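You operate a simulated robot arm through the tools that you are given. There is no shell and no other tool.

You are at the controls of a simulated robot arm. One attempt, no reset.

JOB
Fit the green and yellow bulbs in the empty sockets, switch on, dimmer to 4.
Fine: bulbs in before the power.
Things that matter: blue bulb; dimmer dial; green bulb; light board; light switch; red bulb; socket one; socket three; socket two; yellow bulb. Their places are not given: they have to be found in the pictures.

The check looks at the end state, three seconds after you hand in, the way a careful person would. Anything else that was tipped, shoved, dropped, spilled or broken makes it a failure.

ROBOT AND FRAMES
A 7-joint arm with a two-finger parallel gripper, fixed in place. Base frame: the origin is on the floor under the middle of its stand, x ahead of it, y to its left, z up; the work surface is at about z = 800. Readings come in mm, degrees, newtons and seconds.
With the tool pointing down near the work surface it reaches from about 100 to 660 mm from the base axis. Its first joint turns from -66.0 to 66.0 degrees. Payload 1.57 kg.
The TCP is the grasp point between the finger pads, 30 mm short of the fingertips. In the tool frame z runs along the fingers and y along their closing line. The gripper opens to 80 mm. The fingers are 17 mm wide and 12 mm thick; the gripper's body (40 by 82 mm) begins 80 mm behind the TCP.
Orientation is that of the tool frame in the base frame, as a unit quaternion [x, y, z, w]. With the fingers straight down and closing along the base's y, the tool's x points along the base's -x, its y along +y and its z along -z.

CONTROLS
- The arm moves only by the tool send_rows. Its argument "motion" is a list of rows, each a list of 7 numbers: the shift along the base's x, y, z in mm, then the turn, a rotation vector about the base's x, y, z in degrees, then the gripper command, from -1 (fully open) to 1 (shut), values between in proportion. In form: [[tx, ty, tz, ax, ay, az, jaw], ...]. A call has 1 to 20 rows; each row is the pose to reach, as a shift and turn from the pose commanded when the call began. A row lasts 0.2 s, in which the tool goes at most 50 mm and 8.6 degrees; a call with a longer step from one row to the next is refused whole, and so is a gripper value outside its range. Where a pose cannot be reached the arm comes as near as it can. A force on the tool above 40 N (or 10 N above the force at the start of the call, whichever is more), or a blocked arm, ends the call early, and 0.2 s more pass. The fingers move at their own pace (about 72 mm/s each) and stop on an object; they squeeze with about 43 N. The grip force told is the motor's: it shows also when the fingers shut on nothing. Time passes only in rows, and 0.2 s behind the last, so rows that repeat a pose let the fingers close. The reply holds the time, the measured pose of the TCP, the force on the tool along the base axes, the opening and the grip force, in the units named above and with some noise, with the torque about the TCP (base axes, N m) and any sound that the robot's microphone picked up.
- Cameras (640 x 400 px; columns grow to the right, rows downward): "scene" is fixed at [49.3, 421.2, 1429.3]; the picture's right is [-0.85, -0.53, 0.00], its down [-0.27, 0.43, -0.86] and it looks along [0.46, -0.73, -0.51] (base axes); focal length 342 px, centre (320, 200). "wrist" rides on the gripper at [72, -7, -122] in the tool frame; the picture's right is [0.09, 1.00, 0.00], its down [-0.84, 0.08, -0.54] and it looks along [-0.54, 0.05, 0.84] (tool axes); focal length 238 px, centre (320, 200).
- get_image(camera): a new picture of that camera. It takes no simulated time.
- probe_pixels(camera, pixels): for up to 12 pixels [column, row] of the newest picture of that camera ("zoom" is the newest enlarged one), the place [x, y, z] in the base frame of the surface seen there, good to about 2 mm. It takes no simulated time.
- inspect(camera, box): a new picture of the part [left, top, right, bottom] of that camera's present view, enlarged. It takes no simulated time.
- sign_off(): hands the job in; it is judged then, once.

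Unless the task says otherwise, let go and move clear before handing in.

The tools are called after "Emit:" as a command line: name --pt "numbers of a row" for each row, then --argument value for the rest, lists and objects as JSON in quotes. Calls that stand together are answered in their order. send_rows: Moves the arm, as the interface text tells. Its arguments: {"type":"object","properties":{"motion":{"type":"array","items":{"type":"array","items":{"type":"number"}}}},"required":["motion"]} The other tools are called the same way: get_image (camera) takes a picture; probe_pixels (camera, pixels) gives the place of the surface under pixels of a picture; inspect (camera, box) takes an enlarged picture of a part of a camera's view; sign_off () hands the job in.

At the start:

```text
time_s: 0.0
ee_pos: [466.1, -194.4, 1105.2]
tcp_rot: [0.0, 1.0, 0.001, 0.0]
ft_force: [0.3, 1.2, -0.5]
ft_torque: [-0.01, 0.02, -0.01]
opening: 79.9
grasp_force: 0.0
```

scene: 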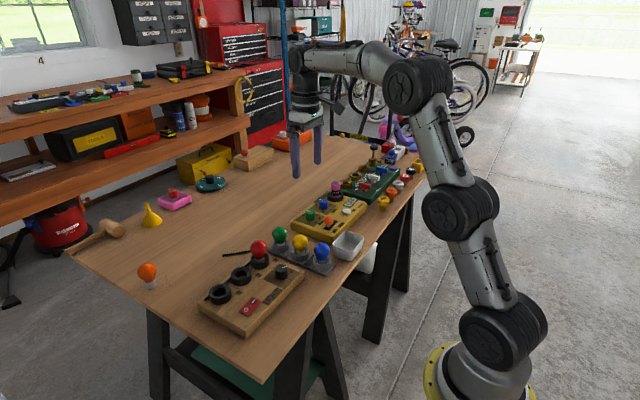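
wrist: 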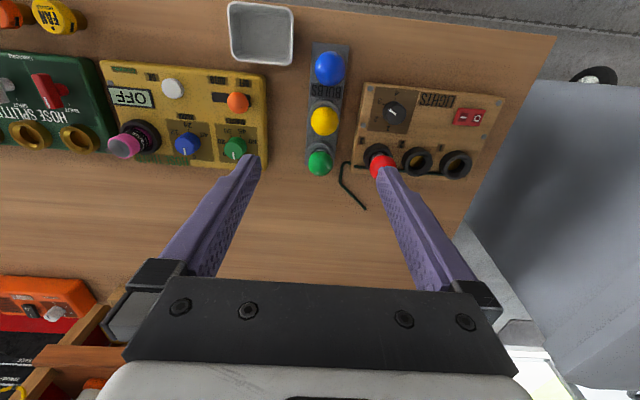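

The wrist view shows the light board at about (430,130), with the red bulb in one socket, two empty sockets at (417,160) and (455,163), and a bulb holder with blue, yellow and green at (325,110). I'll enlarge both views to see the details.

Emit:
inspect --camera "scene" --box '[180, 210, 380, 350]'

Emit:
inspect --camera "wrist" --box '[290, 30, 520, 220]'

```text
2.86 times, centred on (280, 280) of scene
```

zoom: 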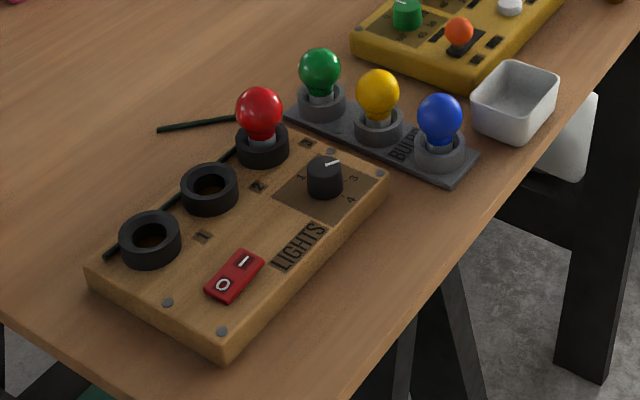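

```text
2.11 times, centred on (405, 125) of wrist
```

zoom: 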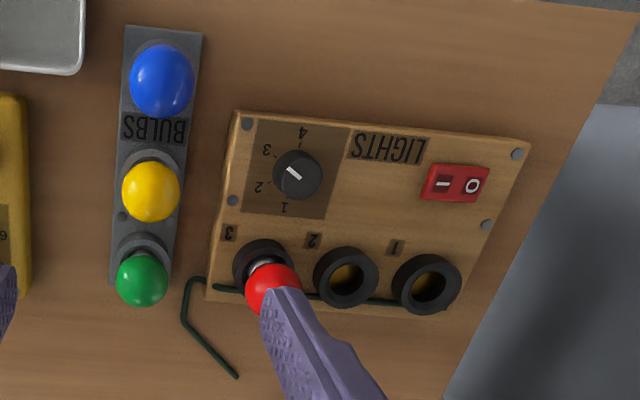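

The wrist zoom shows the red bulb in socket 3, sockets 2 (345,275) and 1 (428,283) empty, the dial at (297,175) and the switch at (455,184). I'll probe their positions.

Emit:
probe_pixels --camera "zoom" --pixels '[[345, 275], [428, 283], [297, 175], [443, 184], [472, 186], [151, 190], [142, 280], [162, 80], [272, 285], [290, 240], [303, 140], [285, 205]]'

Emit:
probe_pixels --camera "scene" --pixels '[[279, 232], [301, 242], [322, 252], [259, 247], [279, 244], [299, 254], [241, 272], [220, 293], [282, 268], [262, 301], [258, 310], [148, 270]]'

```text
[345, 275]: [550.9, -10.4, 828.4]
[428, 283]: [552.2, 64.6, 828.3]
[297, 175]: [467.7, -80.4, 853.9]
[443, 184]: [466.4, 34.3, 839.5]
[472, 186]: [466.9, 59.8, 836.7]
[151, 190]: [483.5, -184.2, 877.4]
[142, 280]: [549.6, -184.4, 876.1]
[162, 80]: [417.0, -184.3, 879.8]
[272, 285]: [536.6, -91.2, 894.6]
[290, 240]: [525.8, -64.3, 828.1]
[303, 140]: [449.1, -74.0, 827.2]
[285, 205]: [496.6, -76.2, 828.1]
```

```text
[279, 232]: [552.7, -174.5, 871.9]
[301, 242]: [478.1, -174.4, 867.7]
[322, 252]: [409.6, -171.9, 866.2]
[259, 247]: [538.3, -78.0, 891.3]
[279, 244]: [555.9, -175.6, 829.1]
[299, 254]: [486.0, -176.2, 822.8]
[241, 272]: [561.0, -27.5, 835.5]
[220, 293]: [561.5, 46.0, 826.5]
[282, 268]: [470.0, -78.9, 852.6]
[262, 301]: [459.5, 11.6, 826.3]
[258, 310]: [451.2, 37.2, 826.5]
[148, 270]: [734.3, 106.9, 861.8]
```

Positions are consistent between cameras. I'll look closer at the bulbs and holder to get heights and diameters before moving.

Emit:
inspect --camera "scene" --box '[260, 215, 350, 280]'

Emit:
inspect --camera "wrist" --box '[295, 40, 375, 190]'

```text
6.15 times, centred on (305, 248) of scene
```

zoom: 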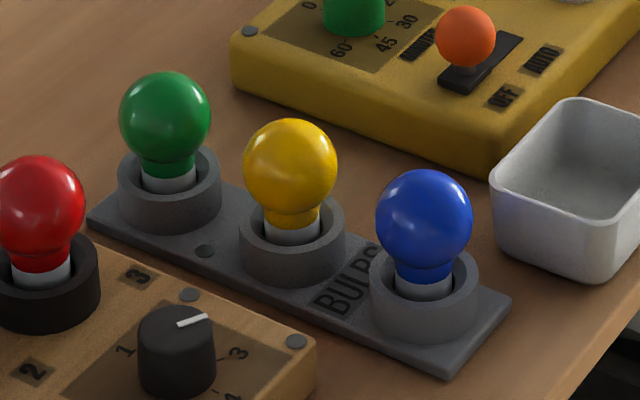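

```text
2.67 times, centred on (335, 115) of wrist
```

zoom: 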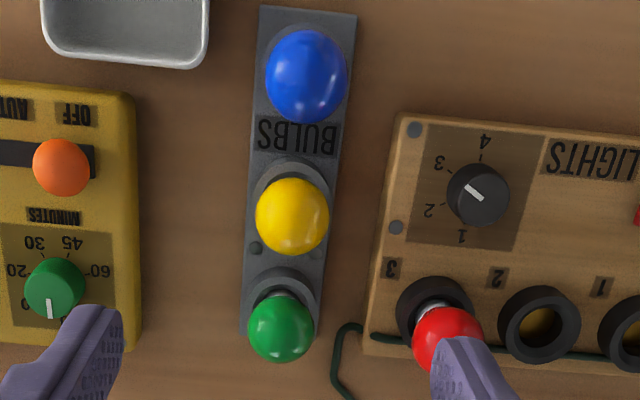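

The bulbs are about 41 mm across with 24 mm bases. Next I'll look closely at the empty sockets and the rings.

Emit:
inspect --camera "scene" --box '[200, 235, 300, 305]'

```text
5.71 times, centred on (250, 270) of scene
```

zoom: 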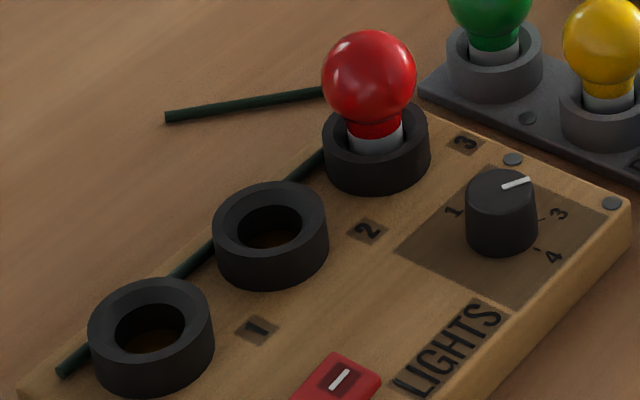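

The empty sockets have chamfered rims at (270,225) and (152,325) in the zoom. I'll probe the rims, the red bulb and the dial pointer.

Emit:
probe_pixels --camera "zoom" --pixels '[[218, 225], [322, 222], [262, 187], [280, 262], [268, 238], [95, 325], [207, 315], [148, 284], [158, 360], [150, 338], [372, 60], [370, 140]]'

Emit:
inspect --camera "wrist" --box '[360, 80, 510, 190]'

```text
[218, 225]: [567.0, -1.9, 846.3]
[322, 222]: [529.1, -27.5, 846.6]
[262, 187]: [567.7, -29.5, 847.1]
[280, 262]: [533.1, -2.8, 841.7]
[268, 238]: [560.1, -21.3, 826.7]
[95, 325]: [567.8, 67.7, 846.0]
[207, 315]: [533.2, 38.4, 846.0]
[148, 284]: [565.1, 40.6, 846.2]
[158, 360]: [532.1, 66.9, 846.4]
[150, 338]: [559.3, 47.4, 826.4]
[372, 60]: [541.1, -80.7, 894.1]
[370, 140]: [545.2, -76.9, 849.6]
```

```text
3.64 times, centred on (435, 135) of wrist
```

zoom: 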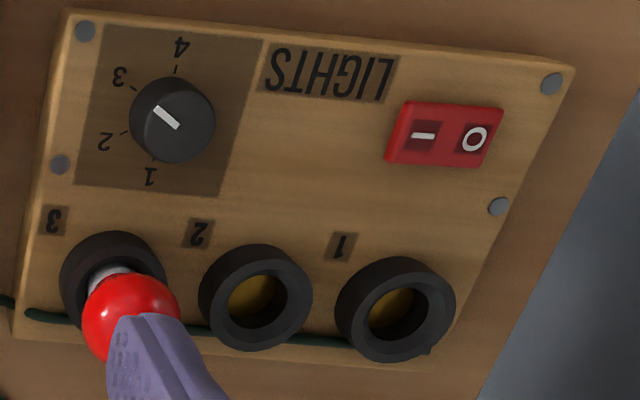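

Rims are at z≈846 and the board top at about 827. Socket 2 is centred near (549,-15) and socket 1 near (549,54). Ray geometry puts the green ball centre near (559,-184,857) and the yellow near (488,-184,857). I'll move above the green bulb and check alignment there.

Emit:
send_rows --pt "20 2 -30 0 0 0 -1" --pt "40 4 -60 0 0 0 -1" --pt "60 7 -90 0 0 0 -1" --pt "80 9 -120 0 0 0 -1" --pt "93.4 10.4 -145.2 0 0 0 -1" --pt "93.4 10.4 -145.2 0 0 0 -1"

Emit:
get_image --camera "wrist"

Emit:
get_image --camera "scene"

```text
time_s: 1.4
ee_pos: [561.3, -186.2, 957.1]
tcp_rot: [0.001, 1.0, 0.0, 0.0]
ft_force: [0.1, -0.1, 0.5]
ft_torque: [0.01, 0.01, -0.02]
opening: 79.8
grasp_force: 0.1
```

```text
taken
```

wrist: 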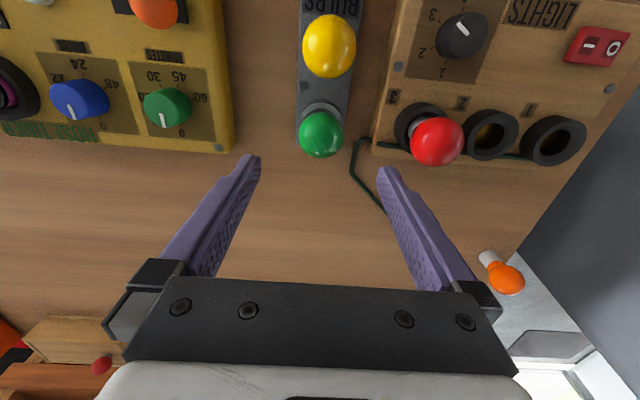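

```text
taken
```

scene: 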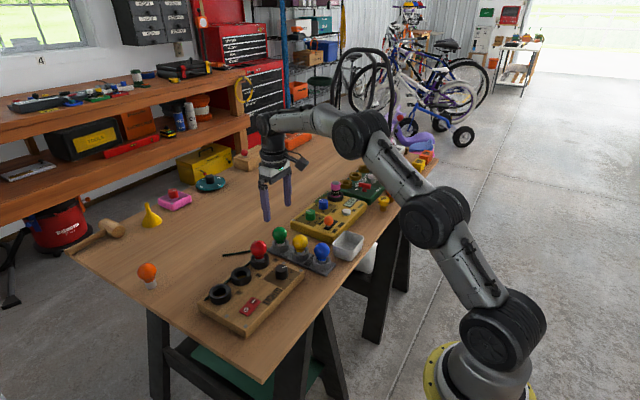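

The green bulb at (321,135) sits almost exactly on the tool axis. I'll zoom in and probe to refine.

Emit:
inspect --camera "wrist" --box '[280, 90, 360, 170]'

```text
5.00 times, centred on (320, 130) of wrist
```

zoom: 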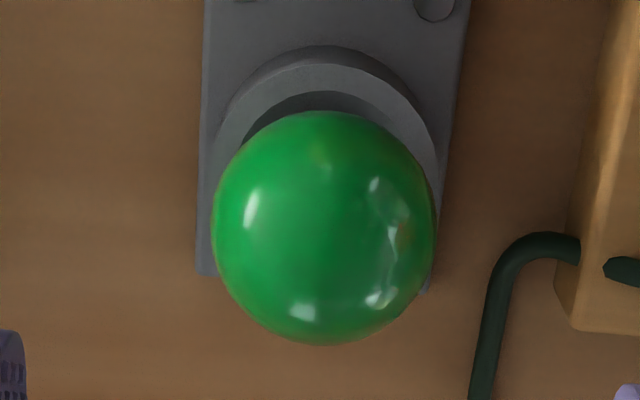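

Emit:
probe_pixels --camera "zoom" --pixels '[[325, 228], [325, 120], [325, 335], [222, 230], [428, 230], [320, 65], [325, 170], [250, 20], [235, 120], [415, 120], [205, 265], [430, 280]]'

```text
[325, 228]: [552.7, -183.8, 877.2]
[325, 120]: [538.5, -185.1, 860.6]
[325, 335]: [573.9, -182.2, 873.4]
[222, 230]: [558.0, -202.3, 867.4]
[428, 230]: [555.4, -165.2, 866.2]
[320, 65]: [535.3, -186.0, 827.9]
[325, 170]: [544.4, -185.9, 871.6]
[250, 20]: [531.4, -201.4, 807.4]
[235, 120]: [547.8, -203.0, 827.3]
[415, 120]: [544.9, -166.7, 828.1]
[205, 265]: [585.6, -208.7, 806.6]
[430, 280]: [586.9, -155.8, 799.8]
```

The sphere fit gives the green bulb centre at (559.7,-183.8,857), R≈21, with the holder rim at z 827.5 and the holder top at 807. I'll descend so the tips stop at about 842, then close gently.

Emit:
send_rows --pt "0 0 -25 0 0 0 -1" --pt "0 0 -50 0 0 0 -1" --pt "0 0 -70 0 0 0 -1" --pt "0 0 -80 0 0 0 -1" --pt "0 0 -88 0 0 0 -1" --pt "0 0 -88 0 0 0 -1"

Emit:
get_image --camera "wrist"

Emit:
inspect --camera "scene" --box '[230, 190, 350, 270]'

```text
time_s: 2.8
ee_pos: [560.5, -184.8, 872.7]
tcp_rot: [0.0, 1.0, 0.0, 0.0]
ft_force: [-0.4, -1.2, 0.2]
ft_torque: [0.03, 0.01, 0.02]
opening: 79.8
grasp_force: 0.0
```

```text
taken
```

wrist: 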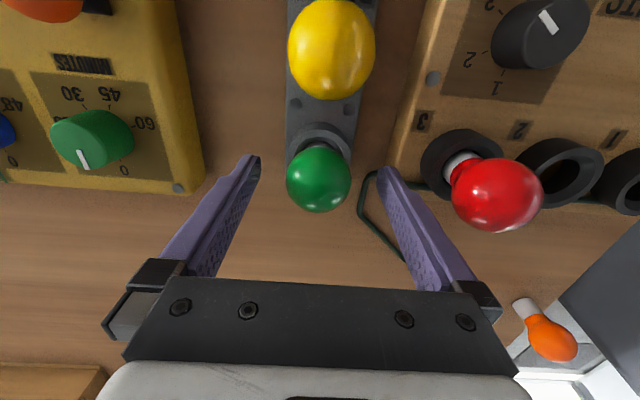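

```text
5.00 times, centred on (290, 230) of scene
```

zoom: 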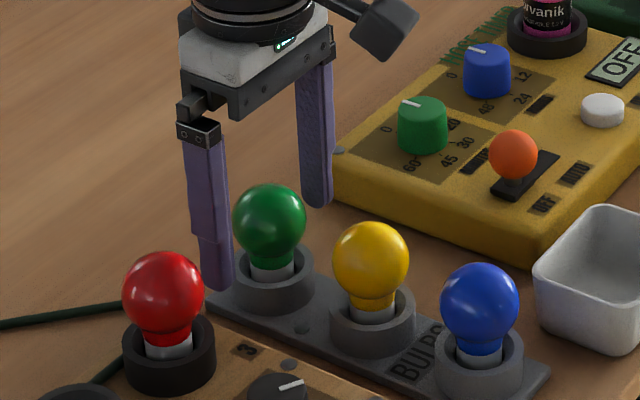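

The fingers straddle the green bulb at (319,180) evenly and nothing is touching. I'll close on it in stages.

Emit:
send_rows --pt "0 0 0 0 0 0 -0.4" --pt "0 0 0 0 0 0 -0.2" --pt "0 0 0 0 0 0 -0.1" --pt "0 0 0 0 0 0 0" --pt "0 0 0 0 0 0 0.1" --pt "0 0 0 0 0 0 0.1" --pt "0 0 0 0 0 0 0.1"

Emit:
get_image --camera "wrist"

```text
time_s: 4.4
ee_pos: [560.0, -184.2, 873.1]
tcp_rot: [0.0, 1.0, 0.0, -0.001]
ft_force: [0.5, 0.3, -0.1]
ft_torque: [0.03, 0.0, -0.03]
opening: 39.8
grasp_force: 43.4
```

```text
taken
```

wrist: 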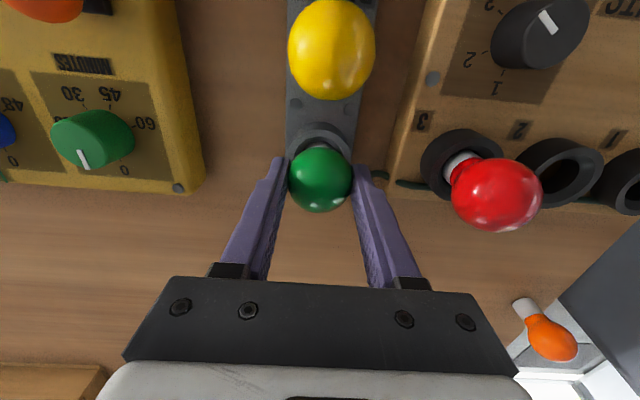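

The bulb is held: opening 39.8 mm, grip 43 N. I'll lift straight up.

Emit:
send_rows --pt "0 0 6 0 0 0 0.1" --pt "0 0 14 0 0 0 0.1" --pt "0 0 26 0 0 0 0.1" --pt "0 0 42 0 0 0 0.1" --pt "0 0 62 0 0 0 0.1" --pt "0 0 85 0 0 0 0.1" --pt "0 0 108 0 0 0 0.1" --pt "0 0 128 0 0 0 0.1" --pt "0 0 128 0 0 0 0.1"

Emit:
get_image --camera "wrist"

Emit:
inspect --camera "scene" --box '[200, 160, 350, 260]'

```text
time_s: 6.4
ee_pos: [560.0, -183.7, 1001.0]
tcp_rot: [0.0, 1.0, 0.0, 0.0]
ft_force: [-0.3, -0.8, -1.2]
ft_torque: [-0.02, -0.01, 0.0]
opening: 39.6
grasp_force: 43.8
```

```text
taken
```

wrist: 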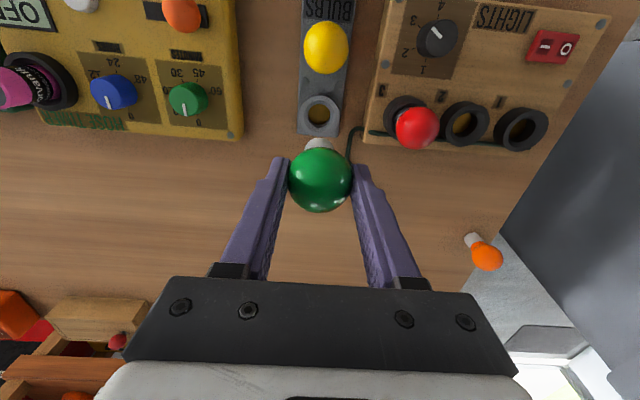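

```text
4.00 times, centred on (275, 210) of scene
```

zoom: 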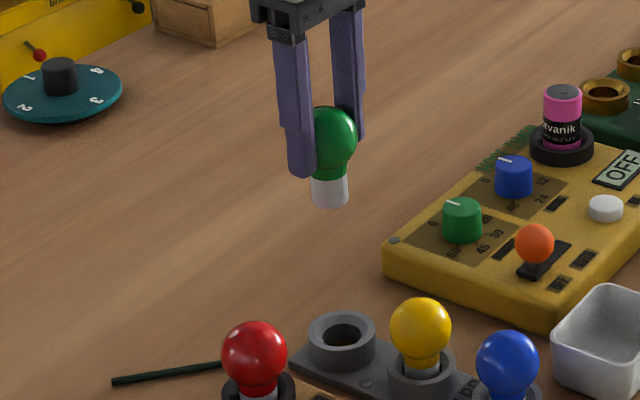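

The green bulb hangs upright in the grip with a white base at (330,190) in the zoom. I'll measure the base bottom and the two empty sockets precisely.

Emit:
probe_pixels --camera "zoom" --pixels '[[315, 190], [330, 195], [345, 190], [330, 206], [316, 203], [345, 203], [330, 183]]'

Emit:
inspect --camera "wrist" --box '[430, 80, 560, 160]'

```text
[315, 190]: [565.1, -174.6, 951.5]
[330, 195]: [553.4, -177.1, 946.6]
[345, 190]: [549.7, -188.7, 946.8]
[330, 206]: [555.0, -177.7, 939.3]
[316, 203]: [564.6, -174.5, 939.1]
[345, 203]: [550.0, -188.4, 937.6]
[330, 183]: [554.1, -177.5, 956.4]
```

```text
4.92 times, centred on (495, 120) of wrist
```

zoom: 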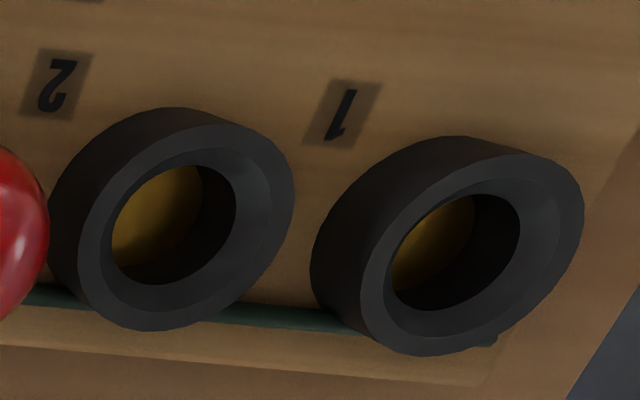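

The base bottom is about 63 mm below the TCP and centred on it. I'll probe points on the flat rims and hole edges of sockets 2 and 1.

Emit:
probe_pixels --camera "zoom" --pixels '[[84, 260], [95, 305], [160, 324], [235, 285], [285, 215], [270, 150], [215, 128], [150, 155], [105, 205], [113, 245], [235, 215], [175, 285]]'

Emit:
probe_pixels --camera "zoom" --pixels '[[367, 300], [385, 335], [440, 351], [520, 315], [575, 230], [560, 175], [510, 158], [445, 180], [390, 235], [393, 275], [519, 245], [450, 308]]'

```text
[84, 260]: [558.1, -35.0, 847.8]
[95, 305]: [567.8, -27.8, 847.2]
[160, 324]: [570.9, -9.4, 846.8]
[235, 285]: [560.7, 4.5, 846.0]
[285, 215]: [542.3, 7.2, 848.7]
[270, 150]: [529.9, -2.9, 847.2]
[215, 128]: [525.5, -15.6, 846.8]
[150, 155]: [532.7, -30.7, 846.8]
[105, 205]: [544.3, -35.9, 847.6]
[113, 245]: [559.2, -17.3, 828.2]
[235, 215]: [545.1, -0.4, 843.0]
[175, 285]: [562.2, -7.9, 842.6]
```

```text
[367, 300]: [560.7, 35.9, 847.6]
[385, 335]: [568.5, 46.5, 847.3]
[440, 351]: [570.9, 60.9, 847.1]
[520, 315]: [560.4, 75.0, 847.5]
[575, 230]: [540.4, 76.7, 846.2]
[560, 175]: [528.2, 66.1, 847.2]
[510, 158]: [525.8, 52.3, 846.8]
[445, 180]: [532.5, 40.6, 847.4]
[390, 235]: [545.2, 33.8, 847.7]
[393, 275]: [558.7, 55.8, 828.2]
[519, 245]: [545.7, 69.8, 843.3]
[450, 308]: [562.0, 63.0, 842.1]
```

Circle fits put socket 2 at (548.5,-14) and socket 1 at (548.4,56), both with rims at z 847. I'll carry the green bulb over socket 2 at the safe height, then lower it to just above the rim.

Emit:
send_rows --pt "-2 25 0 0 0 0 0.1" --pt "-4 55 0 0 0 0 0.1" --pt "-6 90 0 0 0 0 0.1" --pt "-8 125 0 0 0 0 0.1" --pt "-10 152 0 0 0 0 0.1" --pt "-11 170 0 0 0 0 0.1" --pt "-11 170 0 0 0 0 0.1" --pt "-11 170 -20 0 0 0 0.1" --pt "-11 170 -45 0 0 0 0.1" --pt "-11 170 -65 0 0 0 0.1" --pt "-11 170 -75 0 0 0 0.1" --pt "-11 170 -75 0 0 0 0.1"

Emit:
get_image --camera "wrist"

Emit:
inspect --camera "scene" --box '[190, 200, 310, 320]'

```text
time_s: 9.0
ee_pos: [550.1, -15.2, 924.5]
tcp_rot: [0.0, 1.0, -0.001, 0.0]
ft_force: [0.2, -0.4, 0.3]
ft_torque: [-0.02, 0.01, 0.03]
opening: 39.8
grasp_force: 42.9
```

```text
taken
```

wrist: 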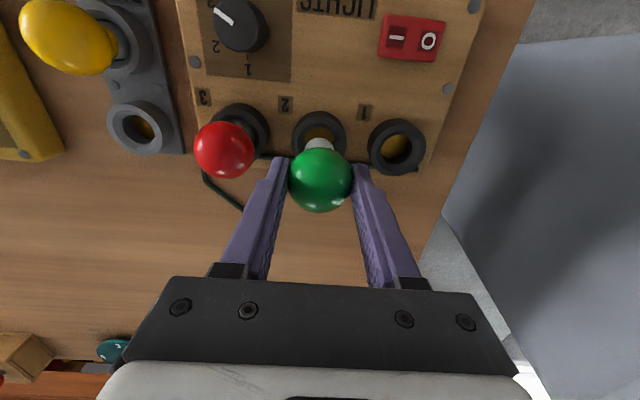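

```text
3.33 times, centred on (250, 260) of scene
```

zoom: 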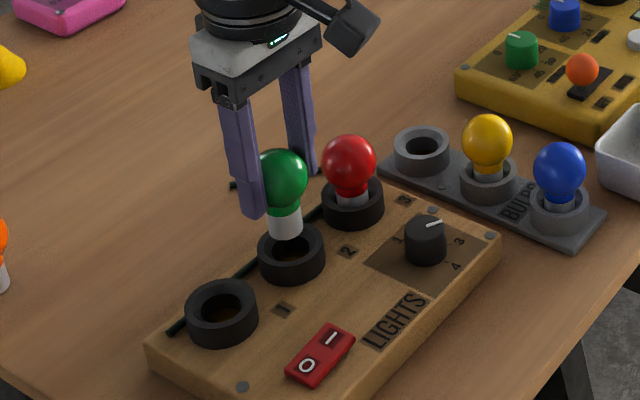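

The green bulb hovers above socket 2. I'll check alignment by zooming and probing the base and ring.

Emit:
inspect --camera "scene" --box '[245, 250, 295, 290]'

Emit:
inspect --camera "wrist" --box '[280, 100, 360, 160]'

```text
10.00 times, centred on (270, 270) of scene
```

zoom: 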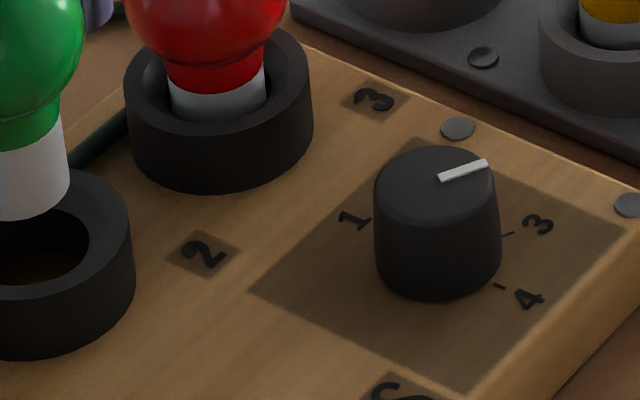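

```text
6.67 times, centred on (320, 130) of wrist
```

zoom: 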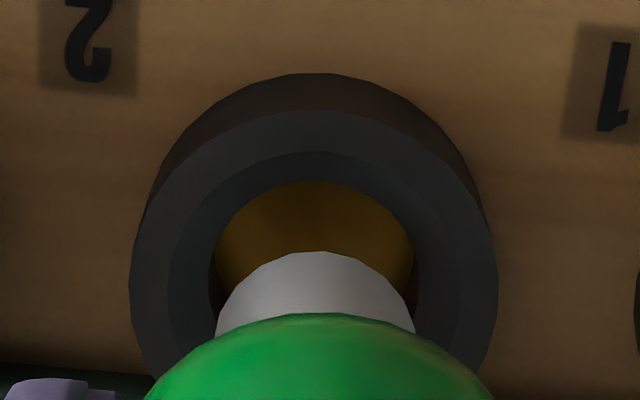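

The base and socket line up in y: both sit near column 314 in the zoom. The socket looks about 1–2 mm further toward −x, so I'll shift by −1.3 mm and descend into the chamfer, watching the force.

Emit:
send_rows --pt "-1.3 0 -3 0 0 0 0.1" --pt "-1.3 0 -8 0 0 0 0.1" --pt "-1.3 0 -12 0 0 0 0.1" --pt "-1.3 0 -15 0 0 0 0.1" --pt "-1.3 0 -18 0 0 0 0.1" --pt "-1.3 0 -20 0 0 0 0.1" --pt "-1.3 0 -22 0 0 0 0.1"

Emit:
inspect --camera "scene" --box '[235, 240, 295, 290]'

Emit:
inspect --camera "wrist" --box '[260, 100, 380, 210]'

```text
time_s: 10.6
ee_pos: [548.0, -14.0, 903.3]
tcp_rot: [0.0, 1.0, 0.0, -0.001]
ft_force: [-0.2, -0.5, -0.8]
ft_torque: [0.01, -0.03, -0.03]
opening: 39.9
grasp_force: 42.9
```

```text
8.00 times, centred on (265, 265) of scene
```

zoom: 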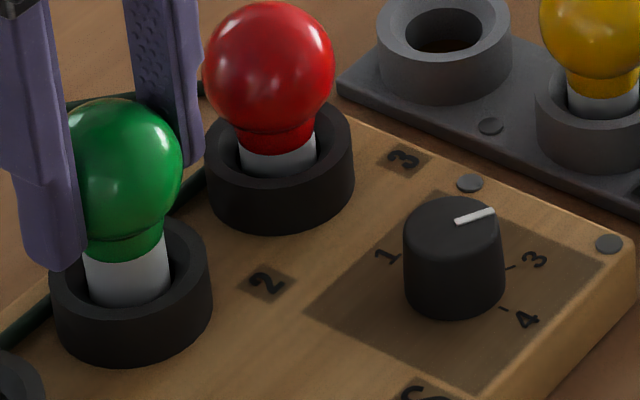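

```text
3.64 times, centred on (320, 155) of wrist
```

zoom: 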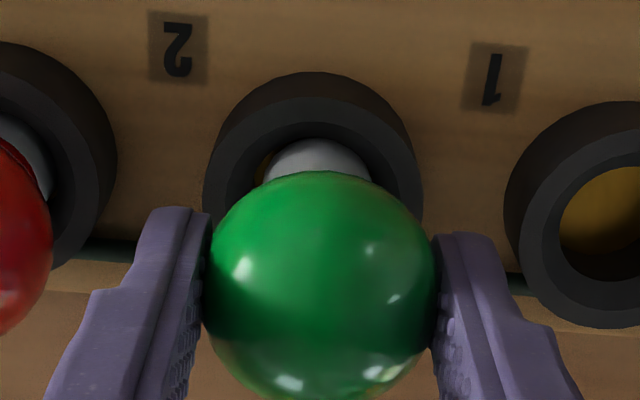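

There is no contact force yet, and the base is entering the socket cleanly. I'll keep descending in small steps toward the floor.

Emit:
send_rows --pt "0 0 -2 0 0 0 0.1" --pt "0 0 -4 0 0 0 0.1" --pt "0 0 -6 0 0 0 0.1" --pt "0 0 -8 0 0 0 0.1" --pt "0 0 -9 0 0 0 0.1" --pt "0 0 -10 0 0 0 0.1"

```text
time_s: 12.0
ee_pos: [547.7, -14.0, 892.9]
tcp_rot: [0.0, 1.0, 0.0, 0.0]
ft_force: [-0.8, -0.8, -0.1]
ft_torque: [0.0, 0.0, 0.04]
opening: 39.9
grasp_force: 43.5
```

The TCP is at 893 with no force yet. The base should be about 2 mm above the socket floor, so I'll go down in 1 mm steps until it touches.

Emit:
send_rows --pt "0 0 -1 0 0 0 0.1" --pt "0 0 -2 0 0 0 0.1" --pt "0 0 -2 0 0 0 0.1"

Emit:
inspect --camera "scene" --box '[235, 240, 295, 290]'

```text
time_s: 12.8
ee_pos: [549.2, -14.6, 893.6]
tcp_rot: [0.0, 1.0, -0.001, 0.001]
ft_force: [-2.5, 0.8, 6.7]
ft_torque: [0.08, 0.12, 0.03]
opening: 39.6
grasp_force: 42.8
```

```text
8.00 times, centred on (265, 265) of scene
```

zoom: 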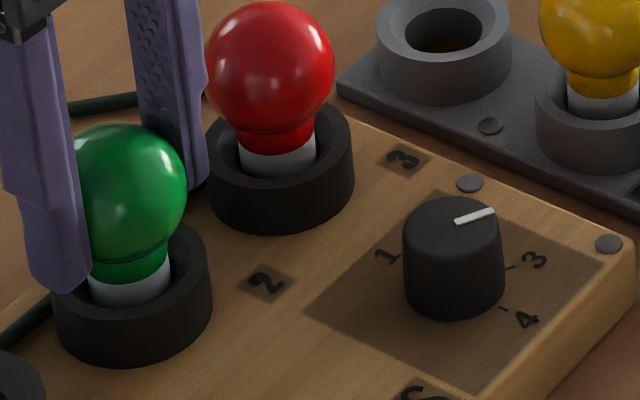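

There is contact at about 7 N. I'll compare the green bulb's height with the seated red bulb.

Emit:
probe_pixels --camera "zoom" --pixels '[[268, 65], [268, 8], [262, 120], [128, 190], [128, 135], [125, 240], [275, 140], [130, 262], [277, 160], [130, 290]]'

Emit:
inspect --camera "wrist" --box '[200, 90, 400, 215]'

```text
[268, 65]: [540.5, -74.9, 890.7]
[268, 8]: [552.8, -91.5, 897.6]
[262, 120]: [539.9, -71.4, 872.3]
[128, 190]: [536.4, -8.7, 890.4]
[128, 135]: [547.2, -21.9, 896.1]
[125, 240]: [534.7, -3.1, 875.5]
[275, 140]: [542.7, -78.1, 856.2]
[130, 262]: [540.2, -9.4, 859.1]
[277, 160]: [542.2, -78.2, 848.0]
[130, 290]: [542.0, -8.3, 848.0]
```

```text
3.20 times, centred on (300, 152) of wrist
```

zoom: 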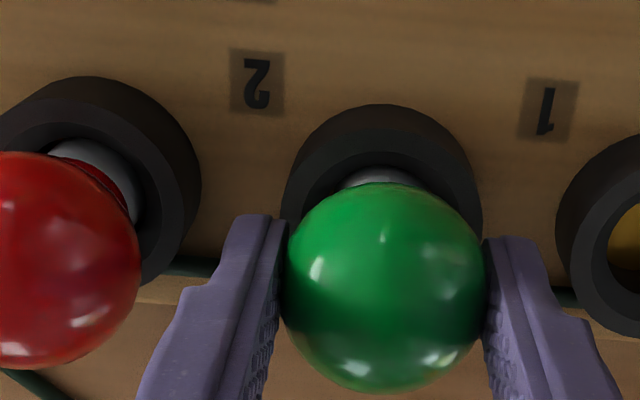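

The green bulb's height matches the red one (890.4 vs 890.7), so it is seated. I'll open to about 52 mm, which stays clear of the red bulb, and then rise straight up.

Emit:
send_rows --pt "0 0 0 0 0 0 -0.1" --pt "0 0 0 0 0 0 -0.2" --pt "0 0 0 0 0 0 -0.3" --pt "0 0 0 0 0 0 -0.3" --pt "0 0 8 0 0 0 -0.3" --pt "0 0 20 0 0 0 -0.3" --pt "0 0 40 0 0 0 -0.3" --pt "0 0 70 0 0 0 -0.3" --pt "0 0 109 0 0 0 -0.3" --pt "0 0 109 0 0 0 -0.3"

Emit:
get_image --camera "wrist"

Emit:
inspect --camera "scene" --box '[200, 220, 320, 300]'

```text
time_s: 15.0
ee_pos: [547.4, -12.4, 1003.0]
tcp_rot: [0.0, 1.0, -0.001, 0.0]
ft_force: [0.4, 0.0, 0.6]
ft_torque: [0.0, -0.02, -0.01]
opening: 52.1
grasp_force: 0.0
```

```text
taken
```

wrist: 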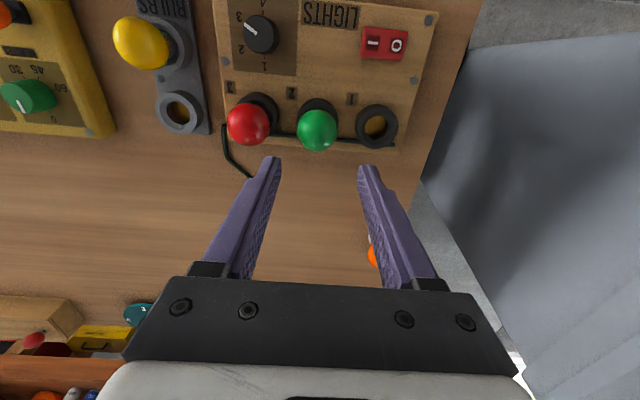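

```text
5.00 times, centred on (260, 260) of scene
```

zoom: 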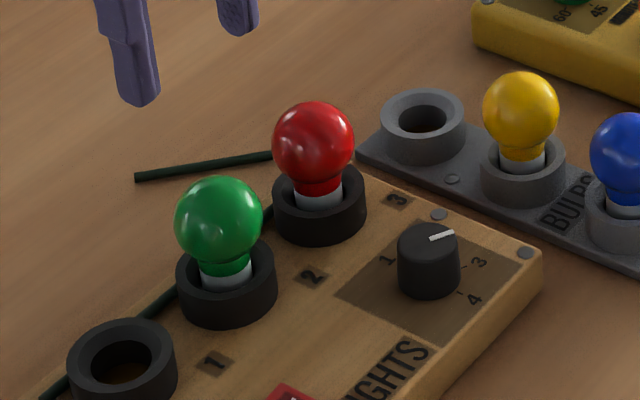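

Green stands upright in socket 2. Next I'll go above the yellow bulb, keeping the safe height, and refine its position.

Emit:
send_rows --pt "-8 -25 0 0 0 0 -0.3" --pt "-20 -60 0 0 0 0 -0.6" --pt "-33 -95 0 0 0 0 -1" --pt "-45 -130 0 0 0 0 -1" --pt "-54 -157 0 0 0 0 -1" --pt "-58.7 -170 0 0 0 0 -1" --pt "-58.7 -170 -20 0 0 0 -1" --pt "-58.7 -170 -40 0 0 0 -1" --pt "-58.7 -170 -40 0 0 0 -1"

Emit:
inspect --camera "wrist" --box '[270, 90, 370, 180]'

```text
time_s: 17.0
ee_pos: [488.8, -183.9, 961.5]
tcp_rot: [0.0, 1.0, 0.0, 0.0]
ft_force: [0.3, -0.8, 0.4]
ft_torque: [-0.03, 0.02, -0.02]
opening: 80.0
grasp_force: 0.0
```

```text
4.44 times, centred on (320, 135) of wrist
```

zoom: 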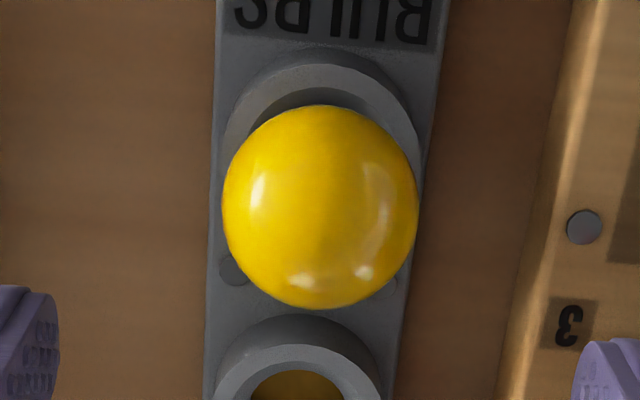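

Emit:
probe_pixels --camera "zoom" --pixels '[[320, 205], [320, 112], [320, 298], [230, 207], [410, 207], [320, 160], [320, 72], [250, 120], [395, 120]]'

```text
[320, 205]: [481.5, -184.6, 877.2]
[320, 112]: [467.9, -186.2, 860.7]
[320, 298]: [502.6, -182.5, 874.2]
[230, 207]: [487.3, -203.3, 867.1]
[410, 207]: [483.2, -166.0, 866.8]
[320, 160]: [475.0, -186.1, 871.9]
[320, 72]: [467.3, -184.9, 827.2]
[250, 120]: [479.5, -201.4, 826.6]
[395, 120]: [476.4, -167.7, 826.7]
```

Yellow fits at (489.2,-184.6,857). I'll descend with a small correction and close as before.

Emit:
send_rows --pt "0.5 -0.5 -25 0 0 0 -1" --pt "0.5 -0.5 -50 0 0 0 -1" --pt "0.5 -0.5 -70 0 0 0 -1" --pt "0.5 -0.5 -80 0 0 0 -1" --pt "0.5 -0.5 -88 0 0 0 -1" --pt "0.5 -0.5 -88 0 0 0 -1" --pt "0.5 -0.5 -88 0 0 0 -0.4" --pt "0.5 -0.5 -88 0 0 0 -0.2" --pt "0.5 -0.5 -88 0 0 0 -0.1" --pt "0.5 -0.5 -88 0 0 0 0" --pt "0.5 -0.5 -88 0 0 0 0.1" --pt "0.5 -0.5 -88 0 0 0 0.1" --pt "0.5 -0.5 -88 0 0 0 0.1"

Emit:
get_image --camera "wrist"

```text
time_s: 19.8
ee_pos: [491.0, -182.1, 872.8]
tcp_rot: [0.0, 1.0, 0.0, 0.0]
ft_force: [-0.3, -0.4, 0.4]
ft_torque: [-0.02, 0.01, 0.01]
opening: 40.0
grasp_force: 43.6
```

```text
taken
```

wrist: 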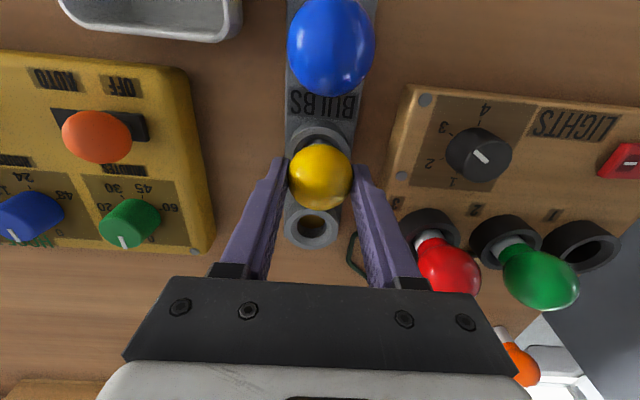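

Yellow is held with a 40 mm opening and 43 N. I'll lift, carry it to socket 1 at the safe height, then lower to just above the rim.

Emit:
send_rows --pt "0 0 6 0 0 0 0.1" --pt "0 0 14 0 0 0 0.1" --pt "0 0 26 0 0 0 0.1" --pt "0 0 42 0 0 0 0.1" --pt "0 0 62 0 0 0 0.1" --pt "0 0 85 0 0 0 0.1" --pt "0 0 110 0 0 0 0.1" --pt "0 0 128 0 0 0 0.1" --pt "6 25 128 0 0 0 0.1" --pt "15 60 128 0 0 0 0.1" --pt "25 100 128 0 0 0 0.1" --pt "35 140 128 0 0 0 0.1" --pt "44 180 128 0 0 0 0.1" --pt "53 215 128 0 0 0 0.1" --pt "58 240.5 128 0 0 0 0.1" --pt "58 240.5 128 0 0 0 0.1" --pt "58 240.5 103 0 0 0 0.1" --pt "58 240.5 75 0 0 0 0.1" --pt "58 240.5 53 0 0 0 0.1" --pt "58 240.5 53 0 0 0 0.1"

Emit:
get_image --camera "wrist"

Emit:
inspect --camera "wrist" --box '[280, 100, 360, 160]'

Emit:
inspect --camera "scene" --box '[190, 220, 310, 320]'

```text
time_s: 24.0
ee_pos: [549.5, 57.2, 924.2]
tcp_rot: [0.001, 1.0, 0.0, 0.0]
ft_force: [-0.1, 0.2, -0.1]
ft_torque: [0.05, 0.02, 0.01]
opening: 39.8
grasp_force: 42.9
```

```text
taken
```

wrist: 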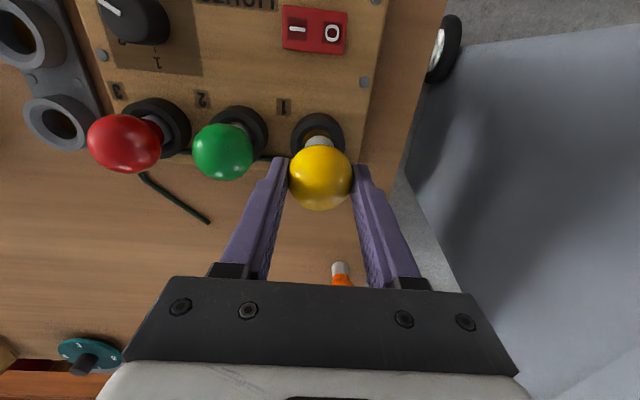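

```text
6.67 times, centred on (320, 130) of wrist
```

zoom: 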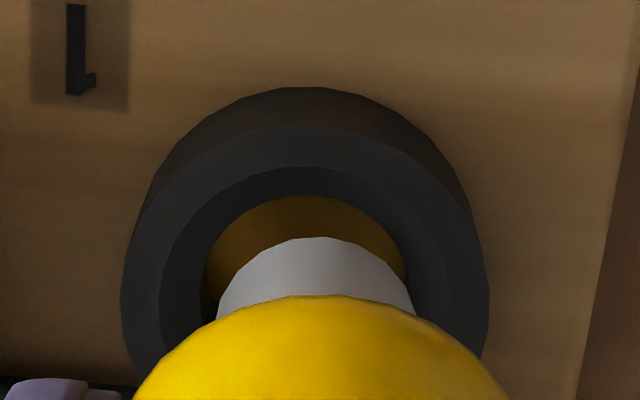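

```text
4.00 times, centred on (250, 270) of scene
```

zoom: 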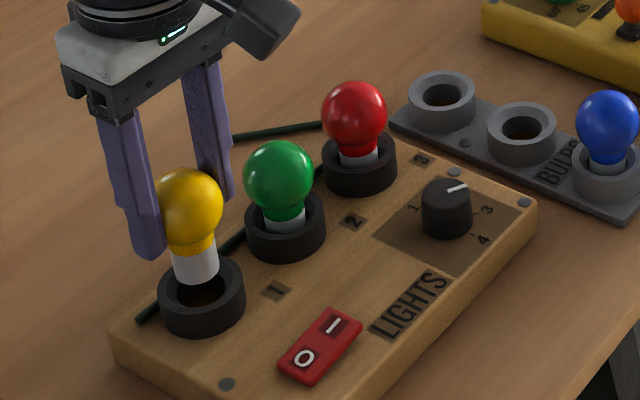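

The base centre (316) is about 1.2 mm to the +y side of the hole centre (305). Compared with the green placement, the yellow bulb also sits about 1.7 mm further toward −x in the grip. I'll correct by +1.6 mm in x and −1.2 mm in y and lower into the chamfer.

Emit:
send_rows --pt "1.6 -1.2 0 0 0 0 0.1" --pt "1.6 -1.2 -4 0 0 0 0.1" --pt "1.6 -1.2 -8 0 0 0 0.1" --pt "1.6 -1.2 -12 0 0 0 0.1" --pt "1.6 -1.2 -12 0 0 0 0.1"

Emit:
inspect --camera "wrist" --box '[280, 100, 360, 160]'

Emit:
inspect --camera "scene" --box '[215, 250, 275, 310]'

```text
time_s: 25.2
ee_pos: [549.1, 54.4, 914.2]
tcp_rot: [0.0, 1.0, 0.0, 0.0]
ft_force: [0.1, -0.4, -0.6]
ft_torque: [0.02, -0.05, 0.02]
opening: 39.5
grasp_force: 43.2
```

```text
6.67 times, centred on (320, 130) of wrist
```

zoom: 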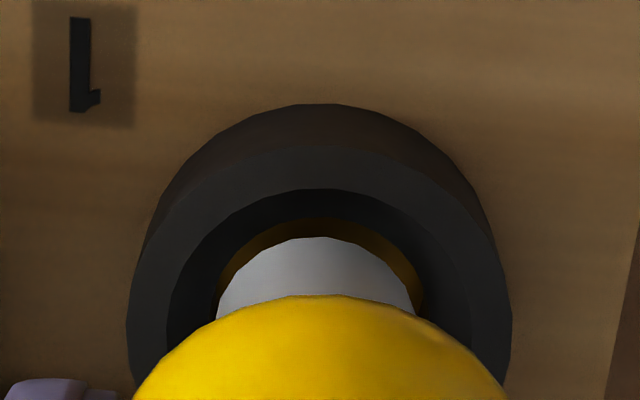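

```text
6.67 times, centred on (245, 280) of scene
```

zoom: 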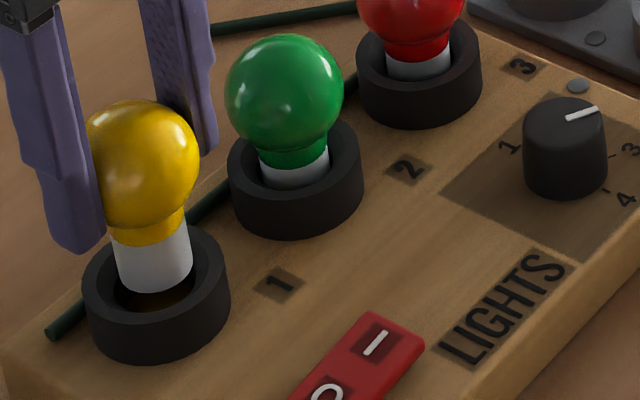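

The alignment is good: base centre 316, hole centre 318. I'll continue down slowly toward the socket floor.

Emit:
send_rows --pt "0.5 0 -3 0 0 0 0.1" --pt "0.5 0 -6 0 0 0 0.1" --pt "0.5 0 -9 0 0 0 0.1" --pt "0.5 0 -12 0 0 0 0.1" --pt "0.5 0 -15 0 0 0 0.1" --pt "0.5 0 -18 0 0 0 0.1" --pt "0.5 0 -20 0 0 0 0.1"

Emit:
inspect --camera "scene" --box '[215, 250, 275, 310]'

```text
time_s: 26.8
ee_pos: [550.0, 53.6, 893.3]
tcp_rot: [-0.001, 1.0, 0.0, 0.0]
ft_force: [0.0, -0.2, -0.2]
ft_torque: [0.01, -0.02, 0.0]
opening: 39.9
grasp_force: 43.8
```

```text
6.67 times, centred on (245, 280) of scene
```

zoom: 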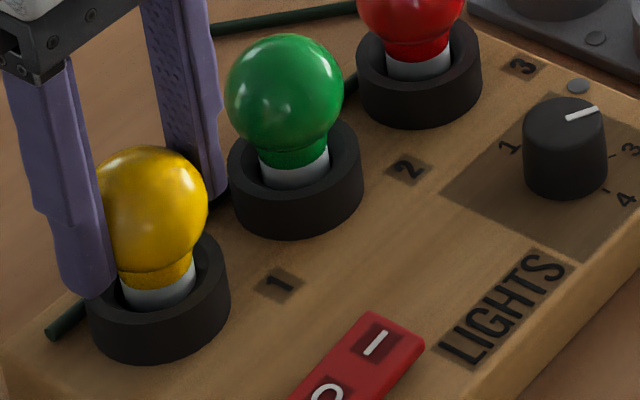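

The base is inside socket 1 with no side force. The last couple of millimetres go down until it touches.

Emit:
send_rows --pt "0 0 -1 0 0 0 0.1" --pt "0 0 -2 0 0 0 0.1" --pt "0 0 -2 0 0 0 0.1"

Emit:
inspect --camera "scene" --box '[215, 250, 275, 310]'

```text
time_s: 27.6
ee_pos: [551.0, 54.1, 892.5]
tcp_rot: [0.0, 1.0, 0.0, 0.002]
ft_force: [-4.3, -0.5, 13.5]
ft_torque: [0.13, 0.27, 0.01]
opening: 39.8
grasp_force: 43.0
```

```text
6.67 times, centred on (245, 280) of scene
```

zoom: 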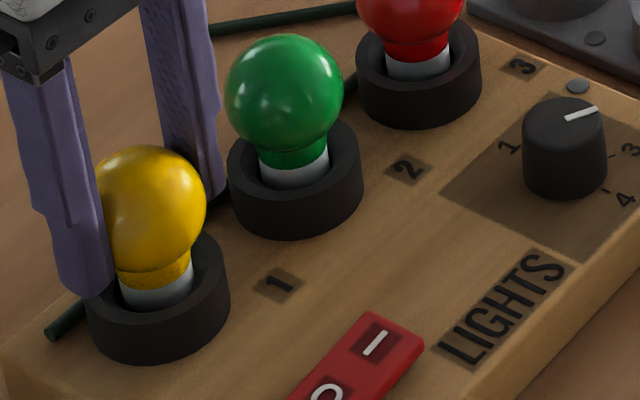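

There is contact at 13.5 N. I'll check the yellow bulb's height against the green one before releasing.

Emit:
probe_pixels --camera "zoom" --pixels '[[285, 95], [285, 42], [151, 206], [151, 152], [150, 282], [285, 155], [152, 300], [290, 175]]'

Emit:
inspect --camera "wrist" --box '[180, 90, 400, 225]'

```text
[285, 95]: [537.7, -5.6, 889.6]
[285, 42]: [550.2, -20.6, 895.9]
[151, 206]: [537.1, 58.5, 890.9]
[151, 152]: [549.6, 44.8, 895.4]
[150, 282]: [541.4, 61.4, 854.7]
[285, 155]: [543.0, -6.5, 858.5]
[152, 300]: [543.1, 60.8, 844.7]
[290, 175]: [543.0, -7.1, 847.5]
```

```text
2.91 times, centred on (290, 158) of wrist
```

zoom: 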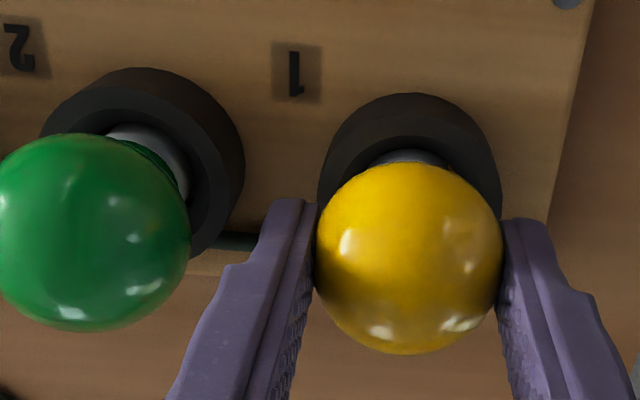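

The yellow height (890.9) matches the green (889.6). I'll release, opening to only 52 mm, and rise straight up.

Emit:
send_rows --pt "0 0 0 0 0 0 -0.1" --pt "0 0 0 0 0 0 -0.2" --pt "0 0 0 0 0 0 -0.3" --pt "0 0 0 0 0 0 -0.3" --pt "0 0 8 0 0 0 -0.3" --pt "0 0 20 0 0 0 -0.3" --pt "0 0 40 0 0 0 -0.3" --pt "0 0 70 0 0 0 -0.3" --pt "0 0 109 0 0 0 -0.3" --pt "0 0 109 0 0 0 -0.3"

Emit:
get_image --camera "wrist"

Emit:
inspect --camera "scene" --box '[190, 220, 340, 340]'

```text
time_s: 29.8
ee_pos: [550.5, 53.0, 1001.5]
tcp_rot: [-0.001, 1.0, 0.0, 0.001]
ft_force: [0.5, 0.2, 0.0]
ft_torque: [0.0, -0.02, -0.02]
opening: 52.0
grasp_force: 0.0
```

```text
taken
```

wrist: 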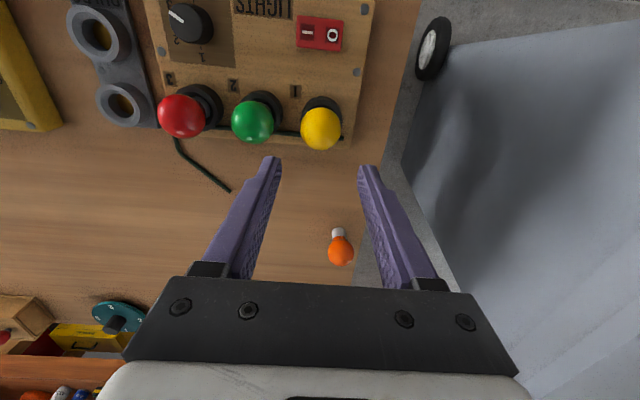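

```text
3.33 times, centred on (265, 280) of scene
```

zoom: 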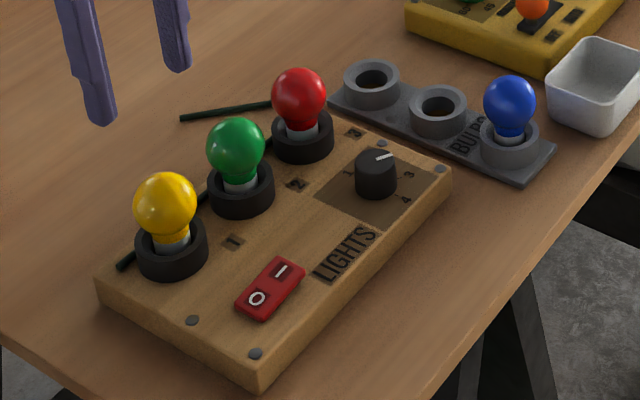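

All three bulbs are upright in their sockets. Next is the switch, so I'll zoom in and probe it.

Emit:
inspect --camera "scene" --box '[250, 290, 290, 320]'

Emit:
inspect --camera "wrist" --box '[290, 5, 350, 60]'

```text
13.33 times, centred on (270, 305) of scene
```

zoom: 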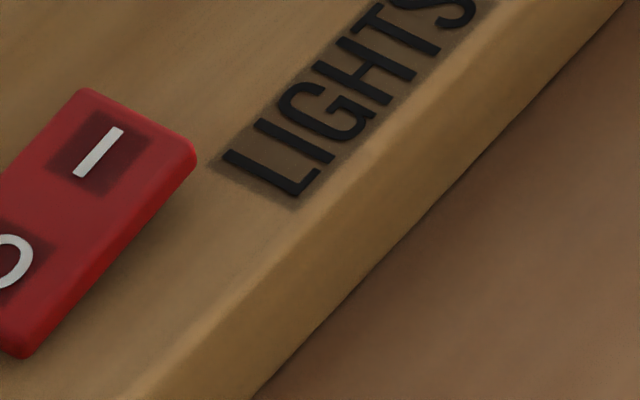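

```text
7.27 times, centred on (320, 32) of wrist
```

zoom: 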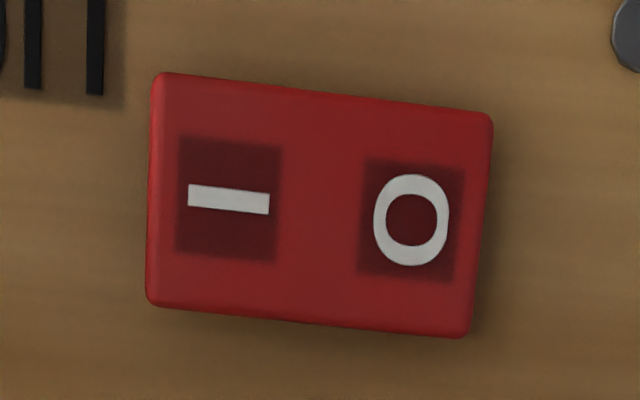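

Emit:
probe_pixels --camera "zoom" --pixels '[[165, 90], [160, 285], [228, 200], [320, 200], [411, 220], [480, 130], [460, 320], [165, 190], [475, 225], [100, 200], [540, 220]]'

```text
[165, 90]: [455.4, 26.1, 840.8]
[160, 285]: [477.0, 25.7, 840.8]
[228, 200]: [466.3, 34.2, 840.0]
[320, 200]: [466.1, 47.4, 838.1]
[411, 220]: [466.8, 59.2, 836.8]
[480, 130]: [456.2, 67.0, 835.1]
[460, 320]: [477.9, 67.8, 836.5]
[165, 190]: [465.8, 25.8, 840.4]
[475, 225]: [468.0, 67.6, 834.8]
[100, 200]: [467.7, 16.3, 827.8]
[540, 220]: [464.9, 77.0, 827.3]
```

The rocker spans x 454–479 and y 25–69. The "I" end is high (z 841) and the "O" end low (835), so it is OFF. I'll close the fingers and hover over the outer "I" end at y≈25, leaving the tips clear of the pivot.

Emit:
send_rows --pt "-20 -7 0 0 0 0 0" --pt "-45 -15 0 0 0 0 0.5" --pt "-68 -23 0 0 0 0 1" --pt "-82.6 -29.8 0 0 0 0 1" --pt "-82.6 -29.8 -25 0 0 0 1" --pt "-82.6 -29.8 -60 0 0 0 1" --pt "-82.6 -29.8 -95 0 0 0 1" --pt "-82.6 -29.8 -115 0 0 0 1" --pt "-82.6 -29.8 -120 0 0 0 1" --pt "-82.6 -29.8 -120 0 0 0 1"

Emit:
get_image --camera "wrist"

Emit:
inspect --camera "scene" --box '[220, 250, 320, 330]'

```text
time_s: 32.0
ee_pos: [466.4, 24.4, 879.1]
tcp_rot: [0.0, 1.0, 0.0, 0.0]
ft_force: [0.3, -0.3, -0.2]
ft_torque: [0.01, 0.01, -0.01]
opening: 0.0
grasp_force: 20.9
```

```text
taken
```

wrist: 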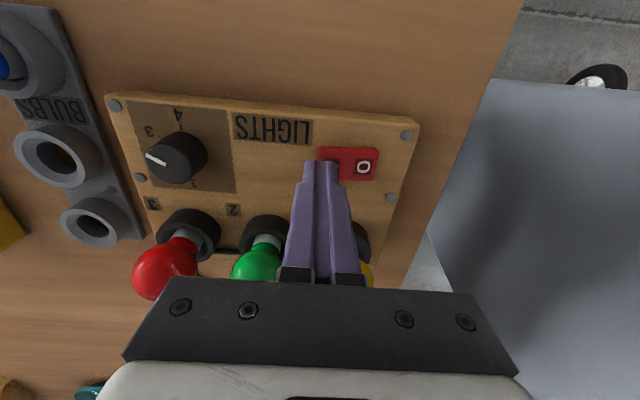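

```text
5.00 times, centred on (270, 290) of scene
```

zoom: 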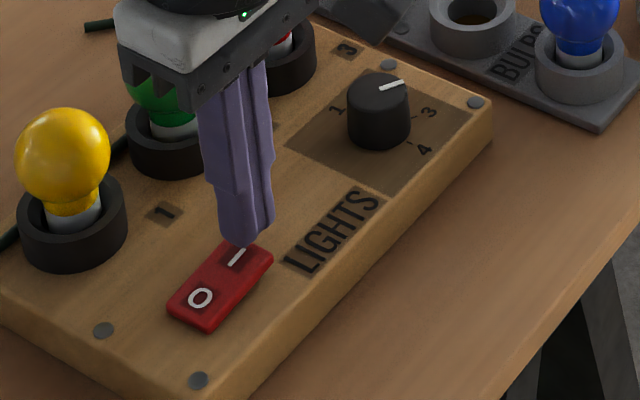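

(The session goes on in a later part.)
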